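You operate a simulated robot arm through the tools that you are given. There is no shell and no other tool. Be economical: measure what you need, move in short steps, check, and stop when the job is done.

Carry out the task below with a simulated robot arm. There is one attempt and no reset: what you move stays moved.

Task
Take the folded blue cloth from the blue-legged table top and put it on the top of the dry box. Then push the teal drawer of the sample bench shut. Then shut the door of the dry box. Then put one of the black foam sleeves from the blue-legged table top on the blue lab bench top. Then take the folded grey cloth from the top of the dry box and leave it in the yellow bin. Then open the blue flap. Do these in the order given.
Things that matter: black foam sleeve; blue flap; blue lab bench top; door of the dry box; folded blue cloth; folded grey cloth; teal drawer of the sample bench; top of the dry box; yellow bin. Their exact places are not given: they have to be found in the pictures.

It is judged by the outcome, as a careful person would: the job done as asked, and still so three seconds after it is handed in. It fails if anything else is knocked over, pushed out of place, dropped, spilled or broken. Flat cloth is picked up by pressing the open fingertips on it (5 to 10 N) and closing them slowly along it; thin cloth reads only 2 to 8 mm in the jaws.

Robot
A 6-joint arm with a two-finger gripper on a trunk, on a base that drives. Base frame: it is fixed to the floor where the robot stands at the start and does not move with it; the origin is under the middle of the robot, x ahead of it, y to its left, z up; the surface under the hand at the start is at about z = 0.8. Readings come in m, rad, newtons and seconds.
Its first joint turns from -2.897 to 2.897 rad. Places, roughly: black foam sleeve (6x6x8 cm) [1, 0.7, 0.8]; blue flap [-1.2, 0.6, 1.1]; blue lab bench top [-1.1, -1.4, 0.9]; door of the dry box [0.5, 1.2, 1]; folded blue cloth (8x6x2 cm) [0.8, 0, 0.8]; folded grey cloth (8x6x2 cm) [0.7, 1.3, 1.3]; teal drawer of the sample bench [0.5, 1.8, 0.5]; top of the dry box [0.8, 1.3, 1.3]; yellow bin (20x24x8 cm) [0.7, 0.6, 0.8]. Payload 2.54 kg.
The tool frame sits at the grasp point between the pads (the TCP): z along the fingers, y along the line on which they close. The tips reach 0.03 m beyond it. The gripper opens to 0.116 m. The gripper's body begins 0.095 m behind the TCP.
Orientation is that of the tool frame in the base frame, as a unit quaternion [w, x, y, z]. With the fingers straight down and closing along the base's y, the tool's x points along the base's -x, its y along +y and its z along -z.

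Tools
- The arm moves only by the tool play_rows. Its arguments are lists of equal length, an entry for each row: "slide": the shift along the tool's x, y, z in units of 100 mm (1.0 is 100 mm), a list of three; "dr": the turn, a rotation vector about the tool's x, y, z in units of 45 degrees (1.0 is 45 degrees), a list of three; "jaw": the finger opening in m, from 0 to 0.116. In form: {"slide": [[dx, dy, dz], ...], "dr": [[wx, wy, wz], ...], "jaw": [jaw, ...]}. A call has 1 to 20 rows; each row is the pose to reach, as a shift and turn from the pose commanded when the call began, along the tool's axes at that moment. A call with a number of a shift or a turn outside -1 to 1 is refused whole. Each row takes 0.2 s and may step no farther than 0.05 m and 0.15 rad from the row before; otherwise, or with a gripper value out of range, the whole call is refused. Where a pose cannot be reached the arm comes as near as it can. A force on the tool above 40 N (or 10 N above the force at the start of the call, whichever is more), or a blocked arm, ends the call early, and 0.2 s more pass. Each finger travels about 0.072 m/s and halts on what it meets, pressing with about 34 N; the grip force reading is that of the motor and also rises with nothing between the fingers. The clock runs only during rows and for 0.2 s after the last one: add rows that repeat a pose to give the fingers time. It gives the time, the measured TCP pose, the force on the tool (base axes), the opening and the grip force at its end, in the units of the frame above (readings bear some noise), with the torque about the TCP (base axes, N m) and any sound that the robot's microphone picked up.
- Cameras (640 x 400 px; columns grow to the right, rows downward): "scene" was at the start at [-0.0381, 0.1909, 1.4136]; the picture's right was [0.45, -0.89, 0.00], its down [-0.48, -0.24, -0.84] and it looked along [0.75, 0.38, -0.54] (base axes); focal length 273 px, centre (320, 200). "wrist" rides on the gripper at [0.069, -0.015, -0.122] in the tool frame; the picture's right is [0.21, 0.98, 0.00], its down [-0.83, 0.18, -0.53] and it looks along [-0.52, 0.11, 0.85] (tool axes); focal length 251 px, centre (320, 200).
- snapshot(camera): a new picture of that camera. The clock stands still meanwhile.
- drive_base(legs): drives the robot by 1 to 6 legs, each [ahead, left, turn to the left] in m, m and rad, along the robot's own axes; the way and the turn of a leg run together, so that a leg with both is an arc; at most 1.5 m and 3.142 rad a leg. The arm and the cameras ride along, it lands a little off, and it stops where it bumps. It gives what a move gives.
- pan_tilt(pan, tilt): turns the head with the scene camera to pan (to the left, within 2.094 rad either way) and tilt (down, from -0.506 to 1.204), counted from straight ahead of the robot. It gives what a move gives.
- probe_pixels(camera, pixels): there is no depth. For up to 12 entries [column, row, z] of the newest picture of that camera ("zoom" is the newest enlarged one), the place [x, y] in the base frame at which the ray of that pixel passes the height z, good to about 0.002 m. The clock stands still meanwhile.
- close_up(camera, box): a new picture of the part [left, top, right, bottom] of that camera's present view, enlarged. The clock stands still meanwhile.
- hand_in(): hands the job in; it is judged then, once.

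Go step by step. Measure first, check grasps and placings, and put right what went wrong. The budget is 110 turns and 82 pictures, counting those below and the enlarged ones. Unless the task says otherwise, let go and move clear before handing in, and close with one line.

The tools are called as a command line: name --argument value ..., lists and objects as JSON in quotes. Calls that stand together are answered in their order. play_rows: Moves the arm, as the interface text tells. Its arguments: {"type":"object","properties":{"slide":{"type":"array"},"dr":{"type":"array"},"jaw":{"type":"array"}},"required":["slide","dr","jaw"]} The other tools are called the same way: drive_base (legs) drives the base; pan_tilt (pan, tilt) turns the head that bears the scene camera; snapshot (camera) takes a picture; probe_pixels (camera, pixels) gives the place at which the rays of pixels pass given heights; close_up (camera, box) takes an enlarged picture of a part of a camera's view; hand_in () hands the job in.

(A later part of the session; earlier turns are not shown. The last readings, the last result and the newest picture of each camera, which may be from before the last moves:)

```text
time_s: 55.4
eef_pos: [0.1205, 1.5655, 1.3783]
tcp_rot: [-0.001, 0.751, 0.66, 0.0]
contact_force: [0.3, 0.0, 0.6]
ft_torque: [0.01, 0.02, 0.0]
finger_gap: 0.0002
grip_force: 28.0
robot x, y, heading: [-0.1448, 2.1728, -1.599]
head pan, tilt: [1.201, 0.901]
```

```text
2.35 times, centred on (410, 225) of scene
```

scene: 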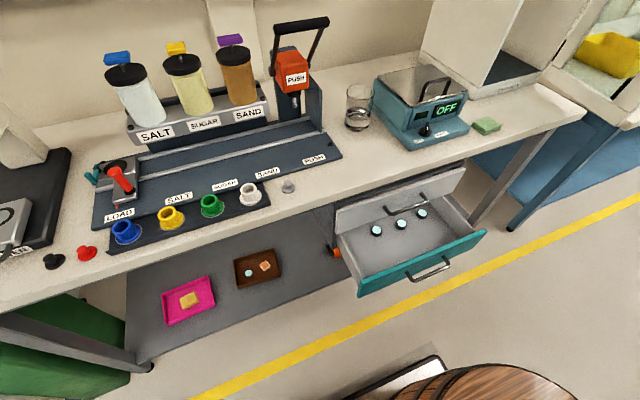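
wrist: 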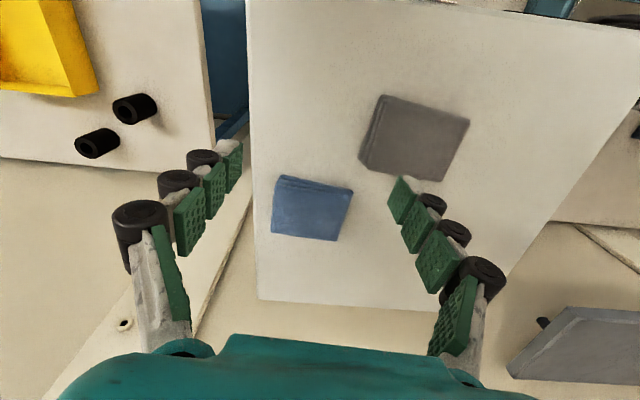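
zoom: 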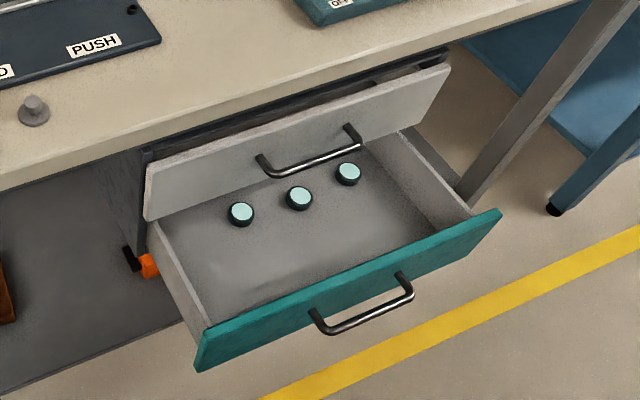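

Panel top edge is at z≈0.58, bottom ≈0.49, x≈0.31, y≈1.54–2.03. Checking handle extents, and shifting the base 0.13 m away for arm room.

probe_pixels --camera "zoom" --pixels '[[315, 318, 0.535], [405, 283, 0.535], [330, 332, 0.53], [412, 298, 0.53], [500, 210, 0.58], [205, 325, 0.58], [196, 370, 0.49], [145, 215, 0.6], [450, 72, 0.72], [147, 165, 0.72]]'

drive_base --legs '[[0, -0.13, 0.03]]'

play_rows --slide '[[0.1, 0, 0.33], [0.2, 0, 0.66], [0.3, 0, 1.0], [0.3, 0, 1.0]]' --dr '[[0, 0, -0.1], [0, 0, -0.12], [0, 0, -0.12], [0, 0, -0.12]]' --jaw '[0.0, 0.0, 0.0, 0.0]'

play_rows --slide '[[0.1, 0, 0.33], [0.2, 0, 0.66], [0.3, 0, 1.0], [0.3, 0, 1.0]]' --dr '[[0, 0, 0], [0, 0, 0], [0, 0, 0], [0, 0, 0]]' --jaw '[0.0, 0.0, 0.0, 0.0]'

play_rows --slide '[[0.1, 0, 0.33], [0.2, 0, 0.66], [0.3, 0, 1.0], [0.3, 0, 1.0]]' --dr '[[0, 0, 0], [0, 0, 0], [0, 0, 0], [0, 0, 0]]' --jaw '[0.0, 0.0, 0.0, 0.0]'

```text
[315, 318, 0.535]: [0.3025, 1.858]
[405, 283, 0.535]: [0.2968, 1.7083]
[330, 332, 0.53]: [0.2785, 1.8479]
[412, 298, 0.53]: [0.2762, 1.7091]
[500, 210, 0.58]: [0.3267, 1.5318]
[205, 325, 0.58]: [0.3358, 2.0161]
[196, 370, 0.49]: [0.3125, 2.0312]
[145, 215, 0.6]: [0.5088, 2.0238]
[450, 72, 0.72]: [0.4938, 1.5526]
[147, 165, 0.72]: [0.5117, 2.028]
```

```text
time_s: 56.7
eef_pos: [0.0054, 1.5757, 1.3797]
tcp_rot: [-0.001, 0.741, 0.671, 0.0]
contact_force: [-0.2, 0.2, 0.0]
ft_torque: [0.01, -0.02, -0.02]
finger_gap: 0.0
grip_force: 28.8
robot x, y, heading: [-0.28, 2.1742, -1.569]
head pan, tilt: [1.201, 0.901]
```

```text
time_s: 57.7
eef_pos: [0.0074, 1.606, 1.2802]
tcp_rot: [0.0, 0.708, 0.706, -0.001]
contact_force: [0.3, -0.4, -0.8]
ft_torque: [0.02, -0.01, 0.01]
finger_gap: 0.0
grip_force: 28.8
robot x, y, heading: [-0.2758, 2.1758, -1.57]
head pan, tilt: [1.201, 0.901]
```

```text
time_s: 58.7
eef_pos: [0.0077, 1.6367, 1.1778]
tcp_rot: [-0.001, 0.709, 0.705, 0.0]
contact_force: [0.4, -0.4, -0.6]
ft_torque: [0.01, -0.04, 0.03]
finger_gap: 0.0
grip_force: 28.2
robot x, y, heading: [-0.283, 2.1738, -1.563]
head pan, tilt: [1.201, 0.901]
```

```text
time_s: 59.7
eef_pos: [0.0086, 1.6675, 1.0791]
tcp_rot: [-0.001, 0.708, 0.706, -0.001]
contact_force: [0.3, -0.3, 0.3]
ft_torque: [-0.02, 0.0, -0.01]
finger_gap: 0.0002
grip_force: 28.7
robot x, y, heading: [-0.2806, 2.1752, -1.569]
head pan, tilt: [1.201, 0.901]
```

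Orientation is aligned and the hand is at (0.009, 1.668, 1.079). Tilting it to point horizontally at +x while lowering.

play_rows --slide '[[0, 0.1, 0.15], [0, 0.25, 0.3], [0, 0.4, 0.5], [0, 0.6, 0.7], [0, 0.8, 0.85], [0, 1.0, 1.0], [0, 1.0, 1.0]]' --dr '[[-0.17, 0, 0], [-0.34, 0, 0], [-0.51, 0, 0], [-0.68, 0, 0], [-0.85, 0, 0], [-1.0, 0, 0], [-1.0, 0, 0]]' --jaw '[0, 0, 0, 0, 0, 0, 0]'

play_rows --slide '[[0, -0.17, 0.17], [0, -0.34, 0.34], [0, -0.51, 0.51], [0, -0.68, 0.68], [0, -0.85, 0.85], [0, -1.0, 1.0], [0, -1.0, 1.0]]' --dr '[[-0.17, 0, 0], [-0.34, 0, 0], [-0.51, 0, 0], [-0.68, 0, 0], [-0.85, 0, 0], [-1.0, 0, 0], [-1.0, 0, 0]]' --jaw '[0, 0, 0, 0, 0, 0, 0]'

```text
time_s: 61.3
eef_pos: [0.1085, 1.6641, 0.9793]
tcp_rot: [0.271, 0.654, 0.652, 0.27]
contact_force: [0.1, -0.2, 0.2]
ft_torque: [-0.02, -0.02, 0.01]
finger_gap: 0.0005
grip_force: 28.1
robot x, y, heading: [-0.2775, 2.1723, -1.563]
head pan, tilt: [1.201, 0.901]
```

```text
time_s: 62.9
eef_pos: [0.1391, 1.6103, 0.9412]
tcp_rot: [0.501, 0.501, 0.499, 0.499]
contact_force: [0.1, -0.7, 0.6]
ft_torque: [0.03, 0.0, 0.0]
finger_gap: 0.0001
grip_force: 28.5
out of reach, approached as far as the arm can: row 4, 5, 6, 7
robot x, y, heading: [-0.2795, 2.172, -1.571]
head pan, tilt: [1.201, 0.901]
```

The arm is near its inner limit; I'll extend forward first, then lower.

play_rows --slide '[[0, 0, 0.4], [0, 0, 0.8], [0, 0, 1.0], [0, 0, 1.0]]' --dr '[[0, 0, 0], [0, 0, 0], [0, 0, 0], [0, 0, 0]]' --jaw '[0, 0, 0, 0]'

play_rows --slide '[[0, -0.4, 0], [0, -0.8, 0], [0, -1.0, 0], [0, -1.0, 0]]' --dr '[[0, 0, 0], [0, 0, 0], [0, 0, 0], [0, 0, 0]]' --jaw '[0, 0, 0, 0]'

```text
time_s: 63.9
eef_pos: [0.2381, 1.6134, 0.9415]
tcp_rot: [0.501, 0.501, 0.499, 0.498]
contact_force: [0.0, 1.0, 0.9]
ft_torque: [-0.03, -0.02, -0.01]
finger_gap: 0.0
grip_force: 28.7
robot x, y, heading: [-0.2808, 2.1701, -1.565]
head pan, tilt: [1.201, 0.901]
```

```text
time_s: 64.9
eef_pos: [0.26, 1.5921, 0.8741]
tcp_rot: [0.5, 0.501, 0.5, 0.499]
contact_force: [-0.1, -0.2, -0.1]
ft_torque: [0.0, -0.01, -0.02]
finger_gap: 0.0
grip_force: 28.2
out of reach, approached as far as the arm can: row 2, 3, 4
robot x, y, heading: [-0.2783, 2.1722, -1.569]
head pan, tilt: [1.201, 0.901]
```

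Horizontal at low height isn't reachable; a 45° forward-down tilt should do. Rotating back to 45° and descending.

play_rows --slide '[[0, 0, -0.1], [0, 0, -0.2], [0, 0, -0.3], [0, 0, -0.3], [0, 0, -0.3], [0, 0, -0.3], [0, 0, -0.3]]' --dr '[[0.17, 0, 0], [0.34, 0, 0], [0.51, 0, 0], [0.68, 0, 0], [0.85, 0, 0], [1.0, 0, 0], [1.0, 0, 0]]' --jaw '[0, 0, 0, 0, 0, 0, 0]'

play_rows --slide '[[0, -0.3, 0.3], [0, -0.6, 0.6], [0, -0.9, 0.9], [0, -0.9, 0.9]]' --dr '[[0, 0, 0], [0, 0, 0], [0, 0, 0], [0, 0, 0]]' --jaw '[0, 0, 0, 0]'

```text
time_s: 66.5
eef_pos: [0.2309, 1.5897, 0.8759]
tcp_rot: [0.27, 0.655, 0.653, 0.268]
contact_force: [0.0, -0.7, -0.7]
ft_torque: [0.0, 0.05, 0.03]
finger_gap: 0.0
grip_force: 28.8
robot x, y, heading: [-0.2811, 2.1725, -1.568]
head pan, tilt: [1.201, 0.901]
```

```text
time_s: 67.5
eef_pos: [0.2318, 1.5895, 0.7482]
tcp_rot: [0.27, 0.654, 0.653, 0.27]
contact_force: [-0.1, 0.1, 0.9]
ft_torque: [-0.03, 0.03, 0.02]
finger_gap: 0.0
grip_force: 28.0
robot x, y, heading: [-0.2794, 2.1718, -1.566]
head pan, tilt: [1.201, 0.901]
```

Works well. Continuing down to tip height ≈0.545 and y≈1.64.

play_rows --slide '[[0.1, -0.3, 0.3], [0.3, -0.5, 0.5], [0.5, -0.7, 0.7], [0.5, -0.7, 0.7]]' --dr '[[0, 0, 0], [0, 0, 0], [0, 0, 0], [0, 0, 0]]' --jaw '[0, 0, 0, 0]'

play_rows --slide '[[0, -0.2, 0.2], [0, -0.4, 0.4], [0, -0.58, 0.58], [0, -0.58, 0.58]]' --dr '[[0, 0, 0], [0, 0, 0], [0, 0, 0], [0, 0, 0]]' --jaw '[0, 0, 0, 0]'

snapshot --camera "scene"

```text
time_s: 68.5
eef_pos: [0.2515, 1.6208, 0.6742]
tcp_rot: [0.269, 0.654, 0.653, 0.27]
contact_force: [-0.4, 0.2, 0.7]
ft_torque: [0.01, 0.01, 0.02]
finger_gap: 0.0001
grip_force: 28.8
out of reach, approached as far as the arm can: row 2, 3, 4
robot x, y, heading: [-0.2788, 2.1729, -1.562]
head pan, tilt: [1.201, 0.901]
```

```text
time_s: 69.5
eef_pos: [0.2845, 1.5952, 0.6204]
tcp_rot: [0.269, 0.654, 0.653, 0.27]
contact_force: [-0.2, -0.5, 1.0]
ft_torque: [0.01, 0.0, 0.05]
finger_gap: 0.0
grip_force: 28.8
out of reach, approached as far as the arm can: row 1, 2, 3, 4
robot x, y, heading: [-0.282, 2.1748, -1.568]
head pan, tilt: [1.201, 0.901]
```

```text
55 pictures are left
```

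scene: 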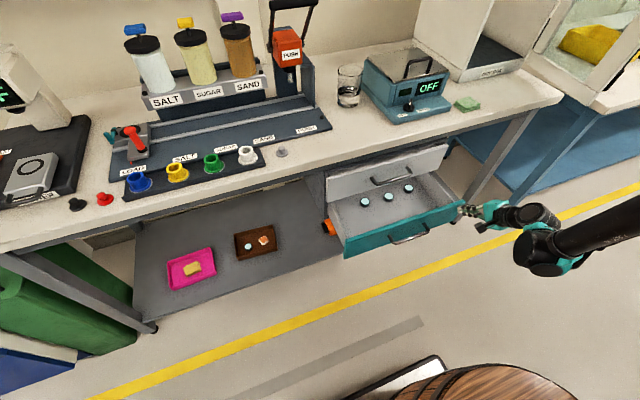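

The arm is at its inner limit; I'll shift the base 0.12 m farther from the drawer, then lower and advance.

drive_base --legs '[[0, -0.13, 0]]'

play_rows --slide '[[0, 0, 0.3], [0, -0.2, 0.6], [0.1, -0.4, 0.7], [0.2, -0.4, 0.7], [0.3, -0.4, 0.7], [0.3, -0.4, 0.7]]' --dr '[[0, 0, 0], [0, 0, 0], [0, 0, 0], [0, 0, 0], [0, 0, 0], [0, 0, 0]]' --jaw '[0, 0, 0, 0, 0, 0]'

```text
time_s: 70.8
eef_pos: [0.1551, 1.5939, 0.6203]
tcp_rot: [0.269, 0.654, 0.653, 0.27]
contact_force: [-1.3, -0.6, -0.2]
ft_torque: [0.01, 0.01, 0.03]
finger_gap: 0.0
grip_force: 28.3
robot x, y, heading: [-0.4074, 2.1716, -1.564]
head pan, tilt: [1.201, 0.901]
```

```text
time_s: 72.2
eef_pos: [0.2053, 1.602, 0.5557]
tcp_rot: [0.269, 0.655, 0.653, 0.269]
contact_force: [-0.9, 0.2, 0.9]
ft_torque: [0.03, 0.02, 0.03]
finger_gap: 0.0
grip_force: 28.3
out of reach, approached as far as the arm can: row 2, 3, 4, 5, 6
robot x, y, heading: [-0.4083, 2.1719, -1.564]
head pan, tilt: [1.201, 0.901]
```

Tip is at z≈0.535. Moving to y≈1.65 and advancing in +x toward the panel.

play_rows --slide '[[0.2, 0.1, 0.1], [0.4, 0.25, 0.25], [0.5, 0.4, 0.4], [0.5, 0.55, 0.55], [0.5, 0.55, 0.55]]' --dr '[[0, 0, 0], [0, 0, 0], [0, 0, 0], [0, 0, 0], [0, 0, 0]]' --jaw '[0, 0, 0, 0, 0]'

close_up --camera "scene" --box '[310, 120, 590, 300]'

```text
time_s: 73.4
eef_pos: [0.28, 1.6486, 0.5553]
tcp_rot: [0.27, 0.655, 0.653, 0.27]
contact_force: [0.1, 0.1, -0.6]
ft_torque: [0.0, -0.03, -0.02]
finger_gap: 0.0002
grip_force: 28.8
robot x, y, heading: [-0.4109, 2.1734, -1.564]
head pan, tilt: [1.201, 0.901]
```

```text
2.22 times, centred on (450, 210) of scene
```

zoom: 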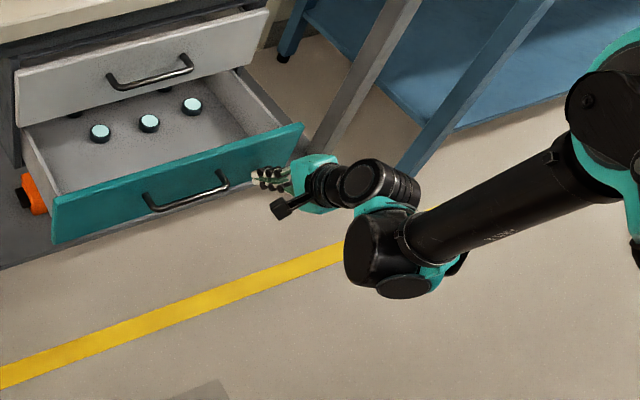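

The fingertips face the teal panel just right of the handle. Pushing in +x.

play_rows --slide '[[0, 0.15, 0.15], [0, 0.3, 0.3], [0, 0.45, 0.45], [0, 0.6, 0.6], [0, 0.75, 0.75], [0, 0.9, 0.9], [0, 0.9, 0.9]]' --dr '[[0, 0, 0], [0, 0, 0], [0, 0, 0], [0, 0, 0], [0, 0, 0], [0, 0, 0], [0, 0, 0]]' --jaw '[0, 0, 0, 0, 0, 0, 0]'

play_rows --slide '[[0, 0.1, 0.1], [0, 0.2, 0.2], [0, 0.3, 0.3], [0, 0.4, 0.4], [0, 0.5, 0.5], [0, 0.6, 0.6]]' --dr '[[0, 0, 0], [0, 0, 0], [0, 0, 0], [0, 0, 0], [0, 0, 0], [0, 0, 0]]' --jaw '[0, 0, 0, 0, 0, 0]'

snapshot --camera "scene"

```text
time_s: 75.0
eef_pos: [0.4067, 1.6493, 0.5573]
tcp_rot: [0.269, 0.655, 0.653, 0.269]
contact_force: [-0.2, -0.4, -0.5]
ft_torque: [0.02, 0.03, 0.01]
finger_gap: 0.0
grip_force: 29.2
robot x, y, heading: [-0.4097, 2.1733, -1.562]
head pan, tilt: [1.201, 0.901]
```

```text
time_s: 75.9
eef_pos: [0.4527, 1.6487, 0.5572]
tcp_rot: [0.267, 0.655, 0.654, 0.267]
contact_force: [-18.7, 3.5, 6.8]
ft_torque: [0.05, -0.01, 0.15]
finger_gap: 0.0001
grip_force: 28.4
robot x, y, heading: [-0.4055, 2.1731, -1.573]
head pan, tilt: [1.201, 0.901]
stopped in row 4: the force on the tool passed its limit at 72 N (the readings are from after the stop); the commanded pose is now the measured one
```

```text
53 pictures are left
```

scene: 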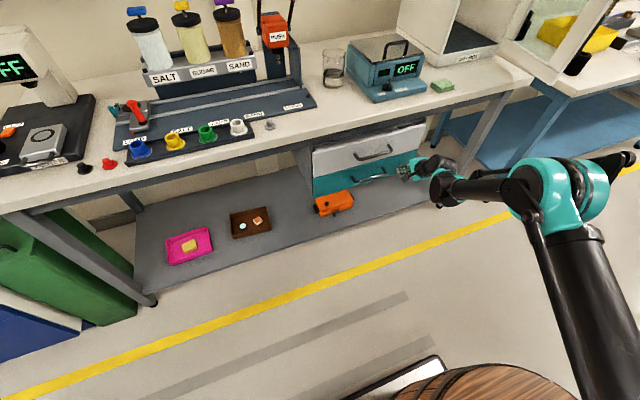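

The drawer looks flush and hit its stop. I'll check closely while backing off.

play_rows --slide '[[0, -0.2, -0.2], [0, -0.5, -0.5], [0, -0.8, -0.8], [0, -1.0, -1.0], [0, -1.0, -1.0]]' --dr '[[0, 0, 0], [0, 0, 0], [0, 0, 0], [0, 0, 0], [0, 0, 0]]' --jaw '[0, 0, 0, 0, 0]'

close_up --camera "scene" --box '[290, 110, 470, 230]'

```text
time_s: 77.1
eef_pos: [0.312, 1.649, 0.5561]
tcp_rot: [0.267, 0.656, 0.654, 0.267]
contact_force: [-0.4, 0.2, 0.5]
ft_torque: [-0.01, 0.02, 0.0]
finger_gap: 0.0
grip_force: 28.4
robot x, y, heading: [-0.4088, 2.1721, -1.566]
head pan, tilt: [1.201, 0.901]
```

```text
3.33 times, centred on (380, 170) of scene
```

zoom: 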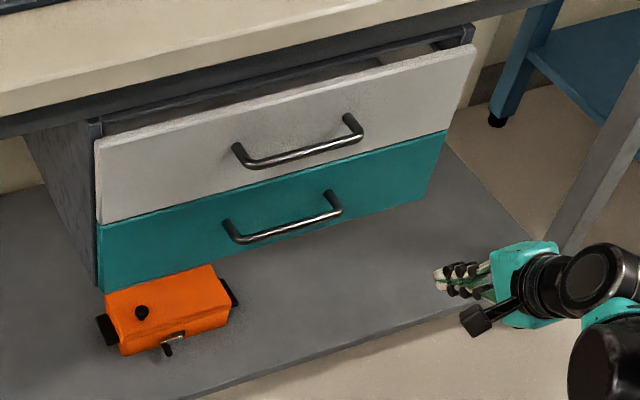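

The teal drawer is flush with the white one. Now raising the hand and driving to the door, passing in front of it before moving toward its right side.

play_rows --slide '[[0, 0, -0.4], [0, 0, -0.8], [0, 0.2, -1.0], [0, 0.5, -1.0], [0, 0.8, -1.0], [0, 1.0, -1.0], [0, 1.0, -1.0]]' --dr '[[0, 0, 0], [0, 0, 0], [0, 0, 0], [0, 0, 0], [0, 0, 0], [0, 0, 0], [0, 0, 0]]' --jaw '[0, 0, 0, 0, 0, 0, 0]'

play_rows --slide '[[0, 0.3, -0.35], [0, 0.6, -0.7], [0, 0.9, -1.0], [0, 0.9, -1.0]]' --dr '[[0, 0, 0], [0, 0, 0], [0, 0, 0], [0, 0, 0]]' --jaw '[0, 0, 0, 0]'

play_rows --slide '[[0, 0.3, -0.35], [0, 0.6, -0.7], [0, 0.9, -1.0], [0, 0.9, -1.0]]' --dr '[[0, 0, 0], [0, 0, 0], [0, 0, 0], [0, 0, 0]]' --jaw '[0, 0, 0, 0]'

play_rows --slide '[[0, 0.3, -0.3], [0, 0.6, -0.6], [0, 0.6, -0.6]]' --dr '[[0, 0, 0], [0, 0, 0], [0, 0, 0]]' --jaw '[0, 0, 0]'

```text
time_s: 78.7
eef_pos: [0.314, 1.6494, 0.6991]
tcp_rot: [0.268, 0.656, 0.654, 0.267]
contact_force: [0.3, -0.2, -0.2]
ft_torque: [0.02, -0.03, 0.01]
finger_gap: 0.0003
grip_force: 28.2
robot x, y, heading: [-0.4098, 2.1691, -1.563]
head pan, tilt: [1.201, 0.901]
```

```text
time_s: 79.7
eef_pos: [0.3073, 1.65, 0.8343]
tcp_rot: [0.267, 0.655, 0.654, 0.267]
contact_force: [-1.4, -0.5, 0.6]
ft_torque: [-0.01, 0.0, -0.02]
finger_gap: 0.0
grip_force: 28.6
robot x, y, heading: [-0.4081, 2.1734, -1.566]
head pan, tilt: [1.201, 0.901]
```

```text
time_s: 80.7
eef_pos: [0.3019, 1.6462, 0.9675]
tcp_rot: [0.266, 0.655, 0.654, 0.268]
contact_force: [0.2, 0.2, -1.0]
ft_torque: [-0.01, 0.01, -0.02]
finger_gap: 0.0002
grip_force: 28.1
robot x, y, heading: [-0.4087, 2.1744, -1.565]
head pan, tilt: [1.201, 0.901]
```

```text
time_s: 81.5
eef_pos: [0.302, 1.6482, 1.0519]
tcp_rot: [0.266, 0.656, 0.654, 0.268]
contact_force: [0.8, -0.6, -0.6]
ft_torque: [-0.03, 0.03, 0.0]
finger_gap: 0.0
grip_force: 28.4
robot x, y, heading: [-0.406, 2.1748, -1.565]
head pan, tilt: [1.201, 0.901]
```

Retract 0.1 m in -x before passing the door, then drive.

play_rows --slide '[[0, -0.3, -0.3], [0, -0.6, -0.6], [0, -0.75, -0.75], [0, -0.75, -0.75]]' --dr '[[0, 0, 0], [0, 0, 0], [0, 0, 0], [0, 0, 0]]' --jaw '[0, 0, 0, 0]'

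drive_base --legs '[[0.6, 0, 0]]'

pan_tilt --pan 1.2 --tilt 0.6

snapshot --camera "scene"

```text
time_s: 82.5
eef_pos: [0.1968, 1.6505, 1.0524]
tcp_rot: [0.267, 0.656, 0.654, 0.267]
contact_force: [0.9, -0.4, 0.4]
ft_torque: [0.01, 0.0, -0.02]
finger_gap: 0.0
grip_force: 27.9
robot x, y, heading: [-0.4159, 2.1736, -1.566]
head pan, tilt: [1.201, 0.901]
```

```text
time_s: 85.9
eef_pos: [0.1938, 1.0563, 1.0516]
tcp_rot: [0.267, 0.658, 0.652, 0.268]
contact_force: [0.0, 0.6, 0.5]
ft_torque: [0.0, -0.01, 0.01]
finger_gap: 0.0
grip_force: 28.8
robot x, y, heading: [-0.4089, 1.5806, -1.572]
head pan, tilt: [1.201, 0.901]
```

```text
time_s: 86.7
eef_pos: [0.1946, 1.0571, 1.0521]
tcp_rot: [0.267, 0.657, 0.652, 0.267]
contact_force: [-0.2, -0.8, -0.1]
ft_torque: [0.0, 0.01, 0.01]
finger_gap: 0.0001
grip_force: 28.6
robot x, y, heading: [-0.4085, 1.5856, -1.57]
head pan, tilt: [1.201, 0.6]
```

```text
51 pictures are left
```

scene: 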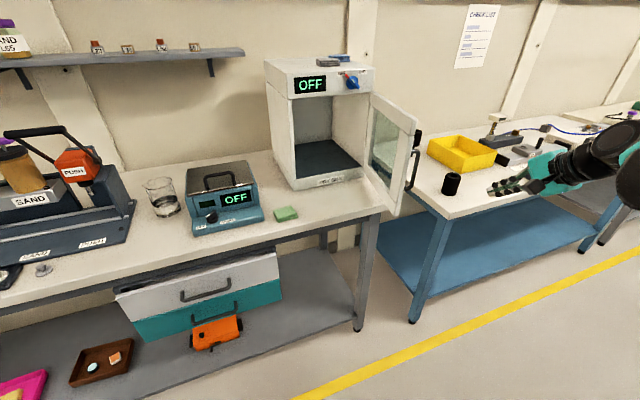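

The door is clearly visible; its top strip is at z≈1.12–1.165. I'll raise the fingertips to z≈1.14, drive left 0.2 to the door's outer side, and look.

play_rows --slide '[[0, 0.3, -0.3], [0, 0.6, -0.6], [0, 0.77, -0.77], [0, 0.77, -0.77]]' --dr '[[0, 0, 0], [0, 0, 0], [0, 0, 0], [0, 0, 0]]' --jaw '[0, 0, 0, 0]'

drive_base --legs '[[0, 0.2, 0]]'

close_up --camera "scene" --box '[260, 30, 560, 220]'

snapshot --camera "wrist"

```text
time_s: 87.7
eef_pos: [0.1955, 1.0553, 1.1624]
tcp_rot: [0.267, 0.657, 0.652, 0.267]
contact_force: [-0.5, -0.1, -0.4]
ft_torque: [0.01, -0.01, 0.01]
finger_gap: 0.0
grip_force: 28.7
robot x, y, heading: [-0.4077, 1.5869, -1.567]
head pan, tilt: [1.201, 0.6]
```

```text
time_s: 89.3
eef_pos: [0.3968, 1.0555, 1.1604]
tcp_rot: [0.267, 0.658, 0.651, 0.268]
contact_force: [-0.2, 0.1, 0.4]
ft_torque: [0.0, -0.02, 0.02]
finger_gap: 0.0
grip_force: 28.4
robot x, y, heading: [-0.2096, 1.5872, -1.573]
head pan, tilt: [1.201, 0.6]
```

```text
2.11 times, centred on (410, 125) of scene
```

zoom: 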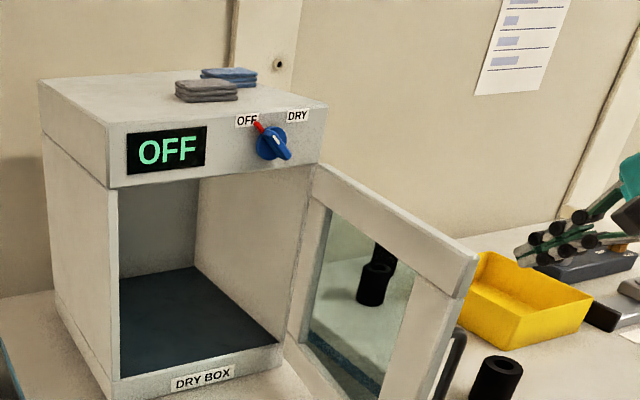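

```text
49 pictures are left
```

wrist: 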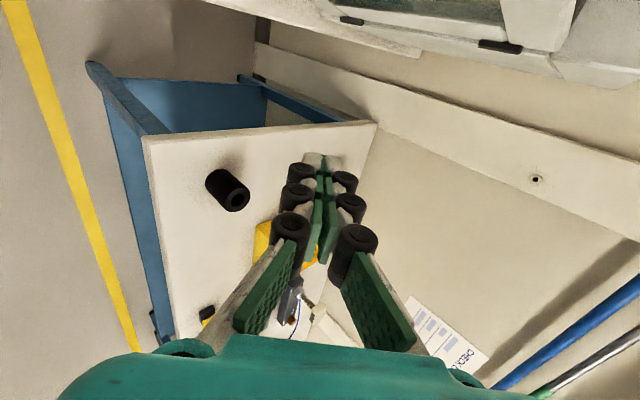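

Measuring the door's top edge from the zoom (hinge (322,165), free end (478,255)).

probe_pixels --camera "zoom" --pixels '[[322, 165, 1.165], [478, 254, 1.165], [322, 165, 1.2], [478, 254, 1.2], [445, 295, 1.12], [455, 345, 1.0], [615, 262, 1.14], [530, 245, 1.14]]'

```text
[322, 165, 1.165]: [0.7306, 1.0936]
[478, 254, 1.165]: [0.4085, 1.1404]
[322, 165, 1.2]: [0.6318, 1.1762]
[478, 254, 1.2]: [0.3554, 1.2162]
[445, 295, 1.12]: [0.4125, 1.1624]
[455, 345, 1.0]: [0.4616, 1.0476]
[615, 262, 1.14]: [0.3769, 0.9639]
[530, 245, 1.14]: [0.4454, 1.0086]
```

Both views agree at z=1.2: hinge ≈(0.64,1.17), free end ≈(0.355,1.216). I'll swing the door by pushing its outer top strip along an arc, starting gently.

play_rows --slide '[[0.2, 0.21, -0.21], [0.4, 0.21, -0.21], [0.6, 0.21, -0.21], [0.8, 0.21, -0.21], [1.0, 0.21, -0.21], [1.0, 0.21, -0.21]]' --dr '[[0, 0, 0], [0, 0, 0], [0, 0, 0], [0, 0, 0], [0, 0, 0], [0, 0, 0]]' --jaw '[0, 0, 0, 0, 0, 0]'

play_rows --slide '[[0.15, 0.0, 0.0], [0.3, 0.02, 0.02], [0.45, 0.04, 0.04], [0.6, 0.06, 0.06], [0.8, 0.08, 0.08], [0.94, 0.1, 0.1], [0.94, 0.1, 0.1]]' --dr '[[0, 0, 0], [0, 0, 0], [0, 0, 0], [0, 0, 0], [0, 0, 0], [0, 0, 0], [0, 0, 0]]' --jaw '[0, 0, 0, 0, 0, 0, 0]'

close_up --camera "scene" --box '[260, 30, 560, 220]'

```text
time_s: 90.7
eef_pos: [0.3959, 1.155, 1.1935]
tcp_rot: [0.267, 0.658, 0.651, 0.267]
contact_force: [0.3, -1.5, 0.2]
ft_torque: [0.03, 0.02, 0.02]
finger_gap: 0.0
grip_force: 28.7
robot x, y, heading: [-0.2055, 1.5806, -1.573]
head pan, tilt: [1.201, 0.6]
```

```text
time_s: 92.3
eef_pos: [0.4118, 1.2495, 1.1916]
tcp_rot: [0.267, 0.658, 0.651, 0.268]
contact_force: [-0.6, 0.3, 0.1]
ft_torque: [-0.01, 0.0, 0.0]
finger_gap: 0.0
grip_force: 28.8
robot x, y, heading: [-0.2054, 1.5849, -1.575]
head pan, tilt: [1.201, 0.6]
```

```text
2.11 times, centred on (410, 125) of scene
```

zoom: 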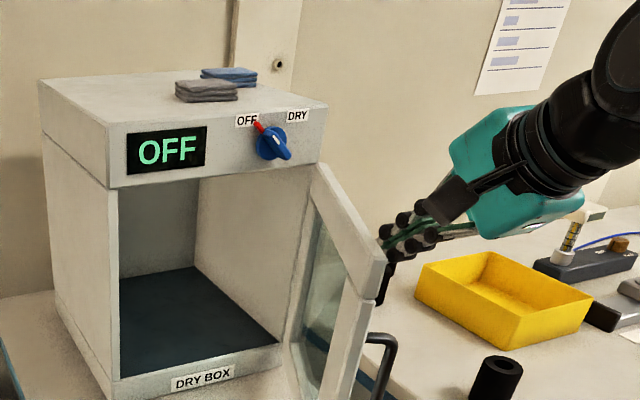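

The door is swinging in smoothly. Continuing along the arc.

play_rows --slide '[[0.16, 0.08, 0.08], [0.32, 0.16, 0.16], [0.48, 0.24, 0.24], [0.64, 0.32, 0.32], [0.78, 0.39, 0.39], [0.78, 0.39, 0.39]]' --dr '[[0, 0, 0], [0, 0, 0], [0, 0, 0], [0, 0, 0], [0, 0, 0], [0, 0, 0]]' --jaw '[0, 0, 0, 0, 0, 0]'

play_rows --slide '[[0.1, 0.1, 0.1], [0.2, 0.2, 0.2], [0.3, 0.3, 0.3], [0.4, 0.4, 0.4], [0.46, 0.47, 0.47], [0.46, 0.47, 0.47]]' --dr '[[0, 0, 0], [0, 0, 0], [0, 0, 0], [0, 0, 0], [0, 0, 0], [0, 0, 0]]' --jaw '[0, 0, 0, 0, 0, 0]'

close_up --camera "scene" --box '[260, 30, 560, 220]'

```text
time_s: 93.7
eef_pos: [0.4692, 1.3269, 1.1916]
tcp_rot: [0.267, 0.657, 0.652, 0.267]
contact_force: [0.0, -0.4, -1.0]
ft_torque: [-0.03, 0.01, -0.01]
finger_gap: 0.0
grip_force: 28.5
robot x, y, heading: [-0.2089, 1.5861, -1.574]
head pan, tilt: [1.201, 0.6]
```

```text
time_s: 95.1
eef_pos: [0.5328, 1.3722, 1.1902]
tcp_rot: [0.268, 0.657, 0.652, 0.266]
contact_force: [0.8, 0.6, 0.9]
ft_torque: [0.02, -0.01, -0.02]
finger_gap: 0.0
grip_force: 28.8
robot x, y, heading: [-0.2072, 1.5843, -1.575]
head pan, tilt: [1.201, 0.6]
```

```text
2.11 times, centred on (410, 125) of scene
```

zoom: 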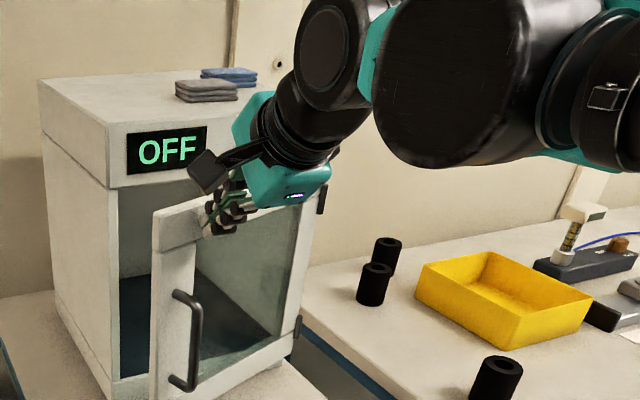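

Nearly shut. Pushing the last stretch in +x slowly.

play_rows --slide '[[0.06, 0.1, 0.1], [0.1, 0.2, 0.2], [0.14, 0.3, 0.3], [0.17, 0.41, 0.41], [0.17, 0.41, 0.41]]' --dr '[[0, 0, 0], [0, 0, 0], [0, 0, 0], [0, 0, 0], [0, 0, 0]]' --jaw '[0, 0, 0, 0, 0]'

play_rows --slide '[[0, 0.06, 0.06], [0, 0.12, 0.12], [0, 0.18, 0.18], [0, 0.24, 0.24], [0, 0.3, 0.3], [0, 0.36, 0.36], [0, 0.42, 0.42]]' --dr '[[0, 0, 0], [0, 0, 0], [0, 0, 0], [0, 0, 0], [0, 0, 0], [0, 0, 0], [0, 0, 0]]' --jaw '[0, 0, 0, 0, 0, 0, 0]'

close_up --camera "scene" --box '[260, 30, 560, 220]'

```text
time_s: 96.3
eef_pos: [0.5942, 1.3886, 1.1893]
tcp_rot: [0.268, 0.658, 0.651, 0.267]
contact_force: [0.2, 0.4, -0.3]
ft_torque: [-0.01, 0.02, -0.02]
finger_gap: 0.0001
grip_force: 28.2
robot x, y, heading: [-0.2083, 1.5837, -1.574]
head pan, tilt: [1.201, 0.6]
```

```text
time_s: 97.1
eef_pos: [0.613, 1.3881, 1.1893]
tcp_rot: [0.265, 0.659, 0.652, 0.265]
contact_force: [-20.1, 0.1, 8.5]
ft_torque: [-0.01, 0.07, 0.12]
finger_gap: 0.0
grip_force: 28.9
robot x, y, heading: [-0.2026, 1.5818, -1.573]
head pan, tilt: [1.201, 0.6]
stopped in row 4: the force on the tool passed its limit at 52 N (the readings are from after the stop); the commanded pose is now the measured one
```

```text
2.11 times, centred on (410, 125) of scene
```

zoom: 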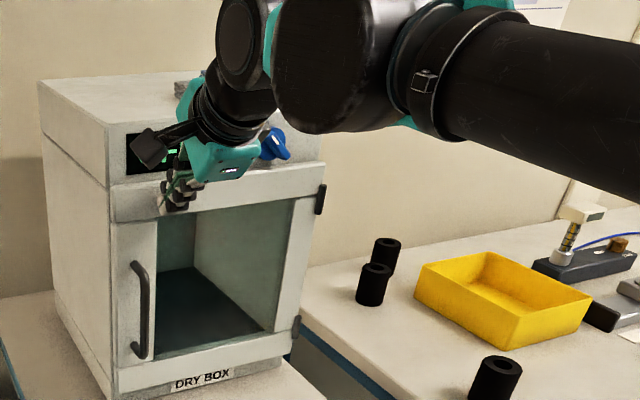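

The door is shut against the box. Backing off, setting the tool vertical again, then driving toward the near sleeve at about (0.50, 0.84).

play_rows --slide '[[0, -0.2, -0.2], [0, -0.5, -0.5], [0, -0.8, -0.8], [0, -1.0, -1.0], [0, -1.0, -1.0]]' --dr '[[0, 0, 0], [0, 0, 0], [0, 0, 0], [0, 0, 0], [0, 0, 0]]' --jaw '[0, 0, 0, 0, 0]'

play_rows --slide '[[0, 0, 0], [0, 0, 0], [0, 0, 0], [0, 0, 0], [0, 0, 0], [0, 0, 0], [0, 0, 0]]' --dr '[[0.17, 0, 0], [0.34, 0, 0], [0.51, 0, 0], [0.68, 0, 0], [0.85, 0, 0], [1.0, 0, 0], [1.0, 0, 0]]' --jaw '[0.02, 0.05, 0.09, 0.1, 0.1, 0.1, 0.1]'

drive_base --legs '[[0.47, 0, 0]]'

snapshot --camera "wrist"

pan_tilt --pan 1.2 --tilt 0.8

snapshot --camera "scene"

```text
time_s: 98.3
eef_pos: [0.4724, 1.3891, 1.1919]
tcp_rot: [0.265, 0.659, 0.652, 0.265]
contact_force: [1.0, -0.2, -0.9]
ft_torque: [-0.01, 0.01, 0.0]
finger_gap: 0.0
grip_force: 28.7
robot x, y, heading: [-0.2076, 1.5862, -1.575]
head pan, tilt: [1.201, 0.6]
```

```text
time_s: 99.9
eef_pos: [0.4729, 1.3903, 1.1917]
tcp_rot: [-0.008, 0.711, 0.704, -0.005]
contact_force: [0.8, 0.4, 0.2]
ft_torque: [0.0, -0.01, -0.02]
finger_gap: 0.1001
grip_force: 0.1
robot x, y, heading: [-0.2065, 1.5866, -1.57]
head pan, tilt: [1.201, 0.6]
```

```text
time_s: 102.8
eef_pos: [0.4706, 0.9077, 1.1906]
tcp_rot: [-0.007, 0.712, 0.702, -0.004]
contact_force: [0.2, 0.4, -0.8]
ft_torque: [-0.01, 0.02, 0.0]
finger_gap: 0.0999
grip_force: 0.1
robot x, y, heading: [-0.2103, 1.1061, -1.582]
head pan, tilt: [1.201, 0.6]
```

```text
45 pictures are left
```

wrist: 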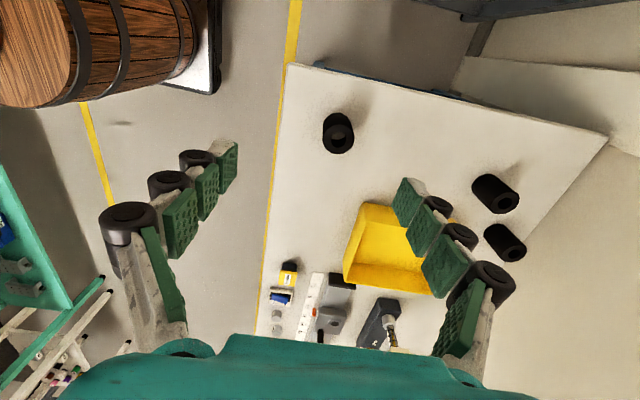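

```text
time_s: 103.5
eef_pos: [0.4697, 0.9069, 1.191]
tcp_rot: [-0.008, 0.713, 0.702, -0.005]
contact_force: [0.6, -0.3, -0.3]
ft_torque: [0.01, -0.02, -0.01]
finger_gap: 0.0998
grip_force: 0.0
robot x, y, heading: [-0.2105, 1.1088, -1.582]
head pan, tilt: [1.201, 0.799]
```

```text
44 pictures are left
```

scene: 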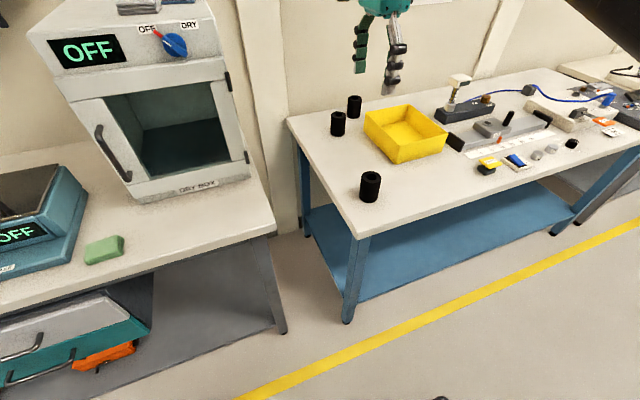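

The nearest sleeve is at wrist (338,133). Measuring it from both views.

probe_pixels --camera "wrist" --pixels '[[339, 136, 0.88], [337, 122, 0.8], [493, 198, 0.85], [505, 245, 0.85]]'

probe_pixels --camera "scene" --pixels '[[371, 177, 0.88], [369, 200, 0.8], [338, 115, 0.88], [338, 133, 0.8], [354, 99, 0.88], [354, 115, 0.8]]'

```text
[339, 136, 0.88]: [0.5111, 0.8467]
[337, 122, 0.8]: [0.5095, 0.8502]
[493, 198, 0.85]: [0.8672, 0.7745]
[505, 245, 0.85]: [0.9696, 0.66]
```

```text
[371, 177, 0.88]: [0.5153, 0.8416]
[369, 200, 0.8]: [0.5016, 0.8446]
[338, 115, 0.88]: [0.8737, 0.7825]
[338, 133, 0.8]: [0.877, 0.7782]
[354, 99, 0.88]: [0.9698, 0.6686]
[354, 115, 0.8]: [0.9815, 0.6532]
```

Sleeve centre ≈(0.512, 0.845), top 0.88. Moving over it and descending with jaw 0.1.

play_rows --slide '[[-0.3, 0.2, 0], [-0.62, 0.43, 0.1], [-0.62, 0.43, 0.5], [-0.62, 0.43, 1.0], [-0.62, 0.43, 1.0]]' --dr '[[0, 0, 0], [0, 0, 0], [0, 0, 0], [0, 0, 0], [0, 0, 0]]' --jaw '[0.1, 0.1, 0.1, 0.1, 0.1]'

play_rows --slide '[[0, 0, 0.4], [0, 0, 0.8], [0, 0, 1.0], [0, 0, 1.0]]' --dr '[[0, 0, 0], [0, 0, 0], [0, 0, 0], [0, 0, 0]]' --jaw '[0.1, 0.1, 0.1, 0.1]'

snapshot --camera "wrist"

```text
time_s: 104.7
eef_pos: [0.5104, 0.8437, 1.0897]
tcp_rot: [-0.008, 0.712, 0.702, -0.005]
contact_force: [0.0, -1.1, 0.7]
ft_torque: [0.02, 0.02, -0.02]
finger_gap: 0.1
grip_force: 0.0
robot x, y, heading: [-0.2093, 1.1074, -1.579]
head pan, tilt: [1.201, 0.799]
```

```text
time_s: 105.7
eef_pos: [0.5087, 0.8459, 0.9899]
tcp_rot: [-0.007, 0.712, 0.702, -0.006]
contact_force: [0.3, 0.6, -1.2]
ft_torque: [0.03, -0.01, -0.01]
finger_gap: 0.1001
grip_force: 0.0
robot x, y, heading: [-0.2099, 1.1049, -1.581]
head pan, tilt: [1.201, 0.799]
```

```text
43 pictures are left
```

wrist: 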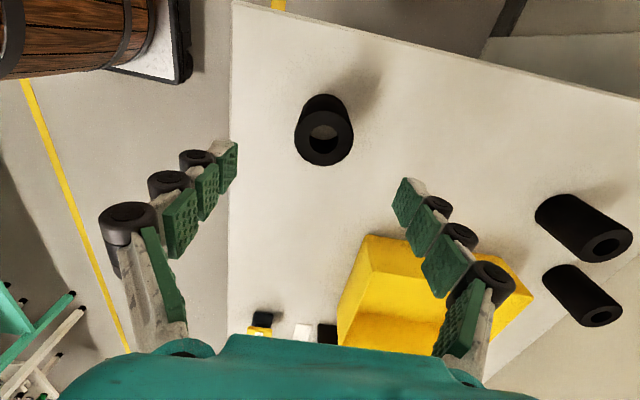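

Aligned. Descending to z≈0.852 and closing.

play_rows --slide '[[0, 0, 0.3], [0, 0, 0.6], [0, 0, 0.8], [0, 0, 1.0], [0, 0, 1.0]]' --dr '[[0, 0, 0], [0, 0, 0], [0, 0, 0], [0, 0, 0], [0, 0, 0]]' --jaw '[0.1, 0.1, 0.1, 0.1, 0.1]'

play_rows --slide '[[0, 0, 0.2], [0, 0, 0.38], [0, 0, 0.38], [0, 0, 0.38], [0, 0, 0.38], [0, 0, 0.38], [0, 0, 0.38], [0, 0, 0.38], [0, 0, 0.38]]' --dr '[[0, 0, 0], [0, 0, 0], [0, 0, 0], [0, 0, 0], [0, 0, 0], [0, 0, 0], [0, 0, 0], [0, 0, 0], [0, 0, 0]]' --jaw '[0.1, 0.1, 0.09, 0.08, 0.07, 0.06, 0.05, 0.045, 0.04]'

snapshot --camera "wrist"

```text
time_s: 106.9
eef_pos: [0.5077, 0.846, 0.8907]
tcp_rot: [-0.007, 0.712, 0.702, -0.004]
contact_force: [-0.8, -0.2, -0.9]
ft_torque: [-0.01, 0.02, 0.0]
finger_gap: 0.1001
grip_force: 0.0
robot x, y, heading: [-0.2098, 1.1073, -1.579]
head pan, tilt: [1.201, 0.799]
```

```text
time_s: 108.9
eef_pos: [0.5073, 0.845, 0.8523]
tcp_rot: [-0.008, 0.712, 0.703, -0.005]
contact_force: [-0.6, -0.1, 5.6]
ft_torque: [-0.03, -0.06, 0.0]
finger_gap: 0.0546
grip_force: 34.5
robot x, y, heading: [-0.2068, 1.1051, -1.583]
head pan, tilt: [1.201, 0.799]
```

```text
42 pictures are left
```

wrist: 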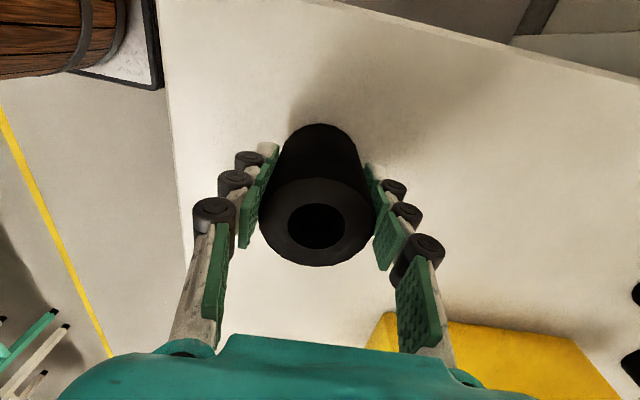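

Gripped (gap 0.055). Lifting and retracting over the aisle, then looking toward the blue lab bench.

play_rows --slide '[[0, 0, -0.3], [0, 0, -0.7], [0, 0, -1.0], [0, 0, -1.0]]' --dr '[[0, 0, 0], [0, 0, 0], [0, 0, 0], [0, 0, 0]]' --jaw '[0.04, 0.04, 0.04, 0.04]'

play_rows --slide '[[0, -0.33, -0.33], [0, -0.66, -0.66], [0, -1.0, -1.0], [0, -1.0, -1.0]]' --dr '[[0, 0, 0], [0, 0, 0], [0, 0, 0], [0, 0, 0]]' --jaw '[0.04, 0.04, 0.04, 0.04]'

play_rows --slide '[[0, -0.33, -0.33], [0, -0.66, -0.66], [0, -1.0, -1.0], [0, -1.0, -1.0]]' --dr '[[0, 0, 0], [0, 0, 0], [0, 0, 0], [0, 0, 0]]' --jaw '[0.04, 0.04, 0.04, 0.04]'

pan_tilt --pan -0.3 --tilt 0.35

snapshot --camera "scene"

pan_tilt --pan -1.5 --tilt 0.5

snapshot --camera "scene"

```text
time_s: 109.9
eef_pos: [0.5086, 0.8455, 0.9516]
tcp_rot: [-0.007, 0.712, 0.702, -0.004]
contact_force: [-0.4, 0.1, 0.1]
ft_torque: [-0.03, -0.04, 0.01]
finger_gap: 0.0542
grip_force: 33.9
robot x, y, heading: [-0.2072, 1.1065, -1.58]
head pan, tilt: [1.201, 0.799]
```

```text
time_s: 110.9
eef_pos: [0.4093, 0.8454, 1.0511]
tcp_rot: [-0.008, 0.712, 0.702, -0.005]
contact_force: [0.0, 0.1, -0.3]
ft_torque: [-0.04, -0.01, 0.03]
finger_gap: 0.0541
grip_force: 33.4
robot x, y, heading: [-0.212, 1.1029, -1.583]
head pan, tilt: [1.201, 0.799]
```

```text
time_s: 111.9
eef_pos: [0.3102, 0.8483, 1.1549]
tcp_rot: [-0.008, 0.712, 0.703, -0.005]
contact_force: [-0.6, 0.2, 0.1]
ft_torque: [0.0, 0.02, 0.0]
finger_gap: 0.0541
grip_force: 33.9
robot x, y, heading: [-0.2091, 1.106, -1.577]
head pan, tilt: [1.201, 0.799]
```

```text
time_s: 113.5
eef_pos: [0.3107, 0.8483, 1.1546]
tcp_rot: [-0.007, 0.712, 0.702, -0.005]
contact_force: [0.3, -0.2, 0.0]
ft_torque: [-0.01, 0.02, 0.01]
finger_gap: 0.0545
grip_force: 33.8
robot x, y, heading: [-0.2123, 1.1054, -1.58]
head pan, tilt: [-0.3, 0.351]
```

```text
41 pictures are left
```

scene: 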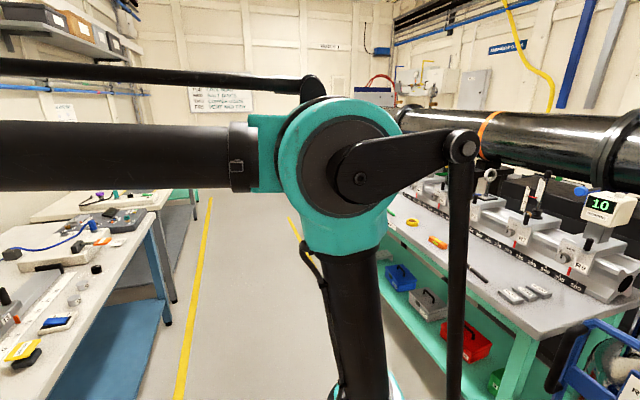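

```text
time_s: 114.9
eef_pos: [0.3098, 0.8479, 1.1532]
tcp_rot: [-0.007, 0.712, 0.702, -0.005]
contact_force: [0.1, 0.2, -0.1]
ft_torque: [-0.01, 0.01, -0.01]
finger_gap: 0.0545
grip_force: 34.0
robot x, y, heading: [-0.2132, 1.1065, -1.578]
head pan, tilt: [-1.499, 0.499]
```

```text
40 pictures are left
```

scene: 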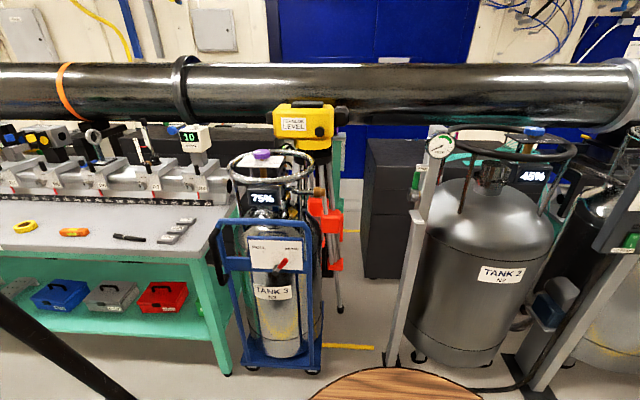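

The teal bench is on the right; the blue lab bench should be farther along. I'll drive down the aisle and look.

drive_base --legs '[[1.2, 0, 0]]'

pan_tilt --pan -0.75 --tilt 0.45

snapshot --camera "scene"

```text
time_s: 120.9
eef_pos: [0.3198, -0.3328, 1.1539]
tcp_rot: [-0.008, 0.704, 0.71, -0.005]
contact_force: [-0.7, 0.0, 0.1]
ft_torque: [0.03, 0.01, -0.01]
finger_gap: 0.054
grip_force: 34.5
robot x, y, heading: [-0.2014, -0.086, -1.558]
head pan, tilt: [-1.499, 0.499]
```

```text
time_s: 122.0
eef_pos: [0.32, -0.3329, 1.1541]
tcp_rot: [-0.007, 0.704, 0.71, -0.005]
contact_force: [0.3, -1.2, 0.4]
ft_torque: [0.02, 0.0, -0.01]
finger_gap: 0.054
grip_force: 34.2
robot x, y, heading: [-0.2023, -0.0859, -1.556]
head pan, tilt: [-0.75, 0.45]
```

```text
39 pictures are left
```

scene: 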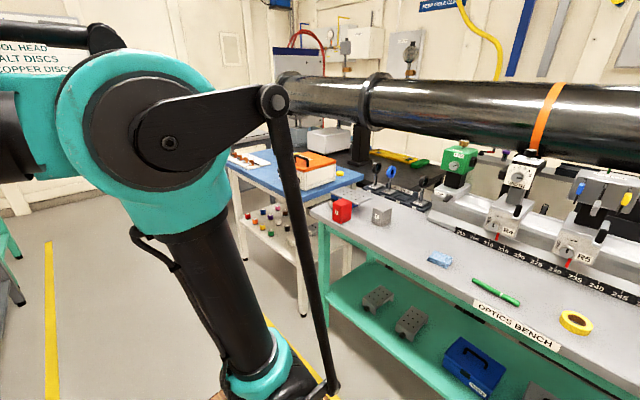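

The blue-topped bench with white legs is at (290,180), beyond the optics bench. Enlarging it.

close_up --camera "scene" --box '[220, 120, 420, 260]'

probe_pixels --camera "scene" --pixels '[[232, 163, 0.9], [297, 210, 0.9], [300, 216, 0.9], [304, 315, 0.0], [244, 260, 0.0], [312, 210, 0.9], [345, 235, 0.9], [362, 175, 0.9]]'

```text
2.86 times, centred on (320, 190) of scene
```

zoom: 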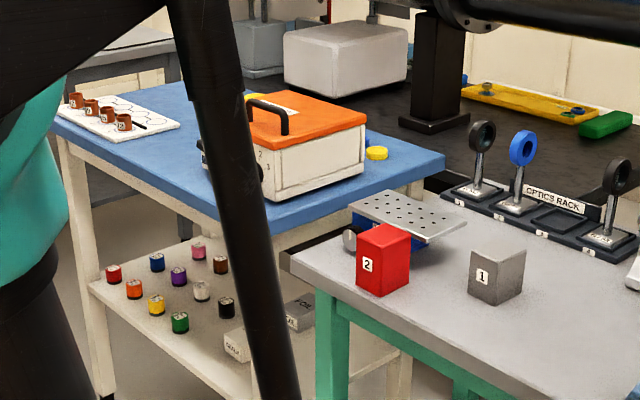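

```text
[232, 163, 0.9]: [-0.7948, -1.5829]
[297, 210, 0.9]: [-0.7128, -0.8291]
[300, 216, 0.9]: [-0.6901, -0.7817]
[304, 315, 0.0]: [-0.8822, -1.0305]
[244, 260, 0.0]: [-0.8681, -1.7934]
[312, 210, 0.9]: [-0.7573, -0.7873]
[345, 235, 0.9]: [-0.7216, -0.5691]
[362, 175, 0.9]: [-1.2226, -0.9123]
```

The blue bench front edge is near x≈-0.8, y from -1.02 to -1.8. I'll advance further and look at both sides before turning.

drive_base --legs '[[0.85, 0, -0.015]]'

pan_tilt --pan 0.5 --tilt 0.9

snapshot --camera "scene"

pan_tilt --pan -1.2 --tilt 0.7

snapshot --camera "scene"

```text
time_s: 126.6
eef_pos: [0.3336, -1.1884, 1.154]
tcp_rot: [-0.008, 0.704, 0.71, -0.005]
contact_force: [0.0, -0.4, -0.1]
ft_torque: [-0.01, -0.01, 0.0]
finger_gap: 0.0537
grip_force: 34.0
robot x, y, heading: [-0.1947, -0.9439, -1.555]
head pan, tilt: [-0.75, 0.45]
```

```text
time_s: 128.0
eef_pos: [0.3327, -1.1874, 1.1539]
tcp_rot: [-0.008, 0.704, 0.711, -0.005]
contact_force: [0.6, 0.3, -0.2]
ft_torque: [0.01, -0.01, -0.01]
finger_gap: 0.0536
grip_force: 34.4
robot x, y, heading: [-0.1911, -0.9384, -1.552]
head pan, tilt: [0.499, 0.901]
```

```text
37 pictures are left
```

scene: 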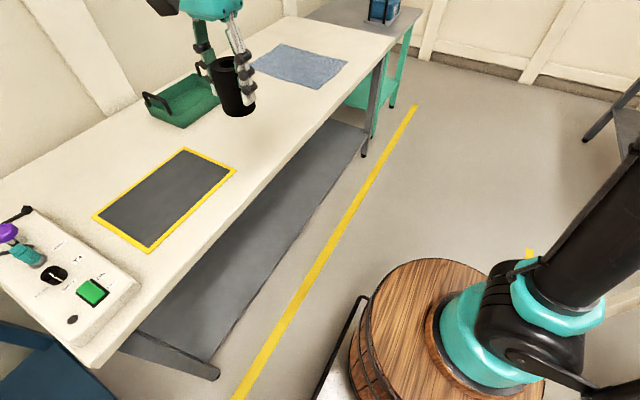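

```text
time_s: 129.7
eef_pos: [0.3322, -1.1869, 1.1541]
tcp_rot: [-0.007, 0.704, 0.71, -0.006]
contact_force: [0.0, -0.5, 0.7]
ft_torque: [0.0, 0.02, 0.01]
finger_gap: 0.0534
grip_force: 34.2
robot x, y, heading: [-0.1919, -0.9407, -1.552]
head pan, tilt: [-1.201, 0.7]
```

```text
36 pictures are left
```

scene: 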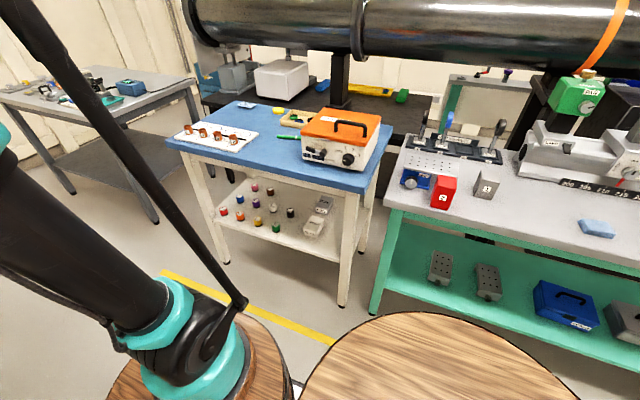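

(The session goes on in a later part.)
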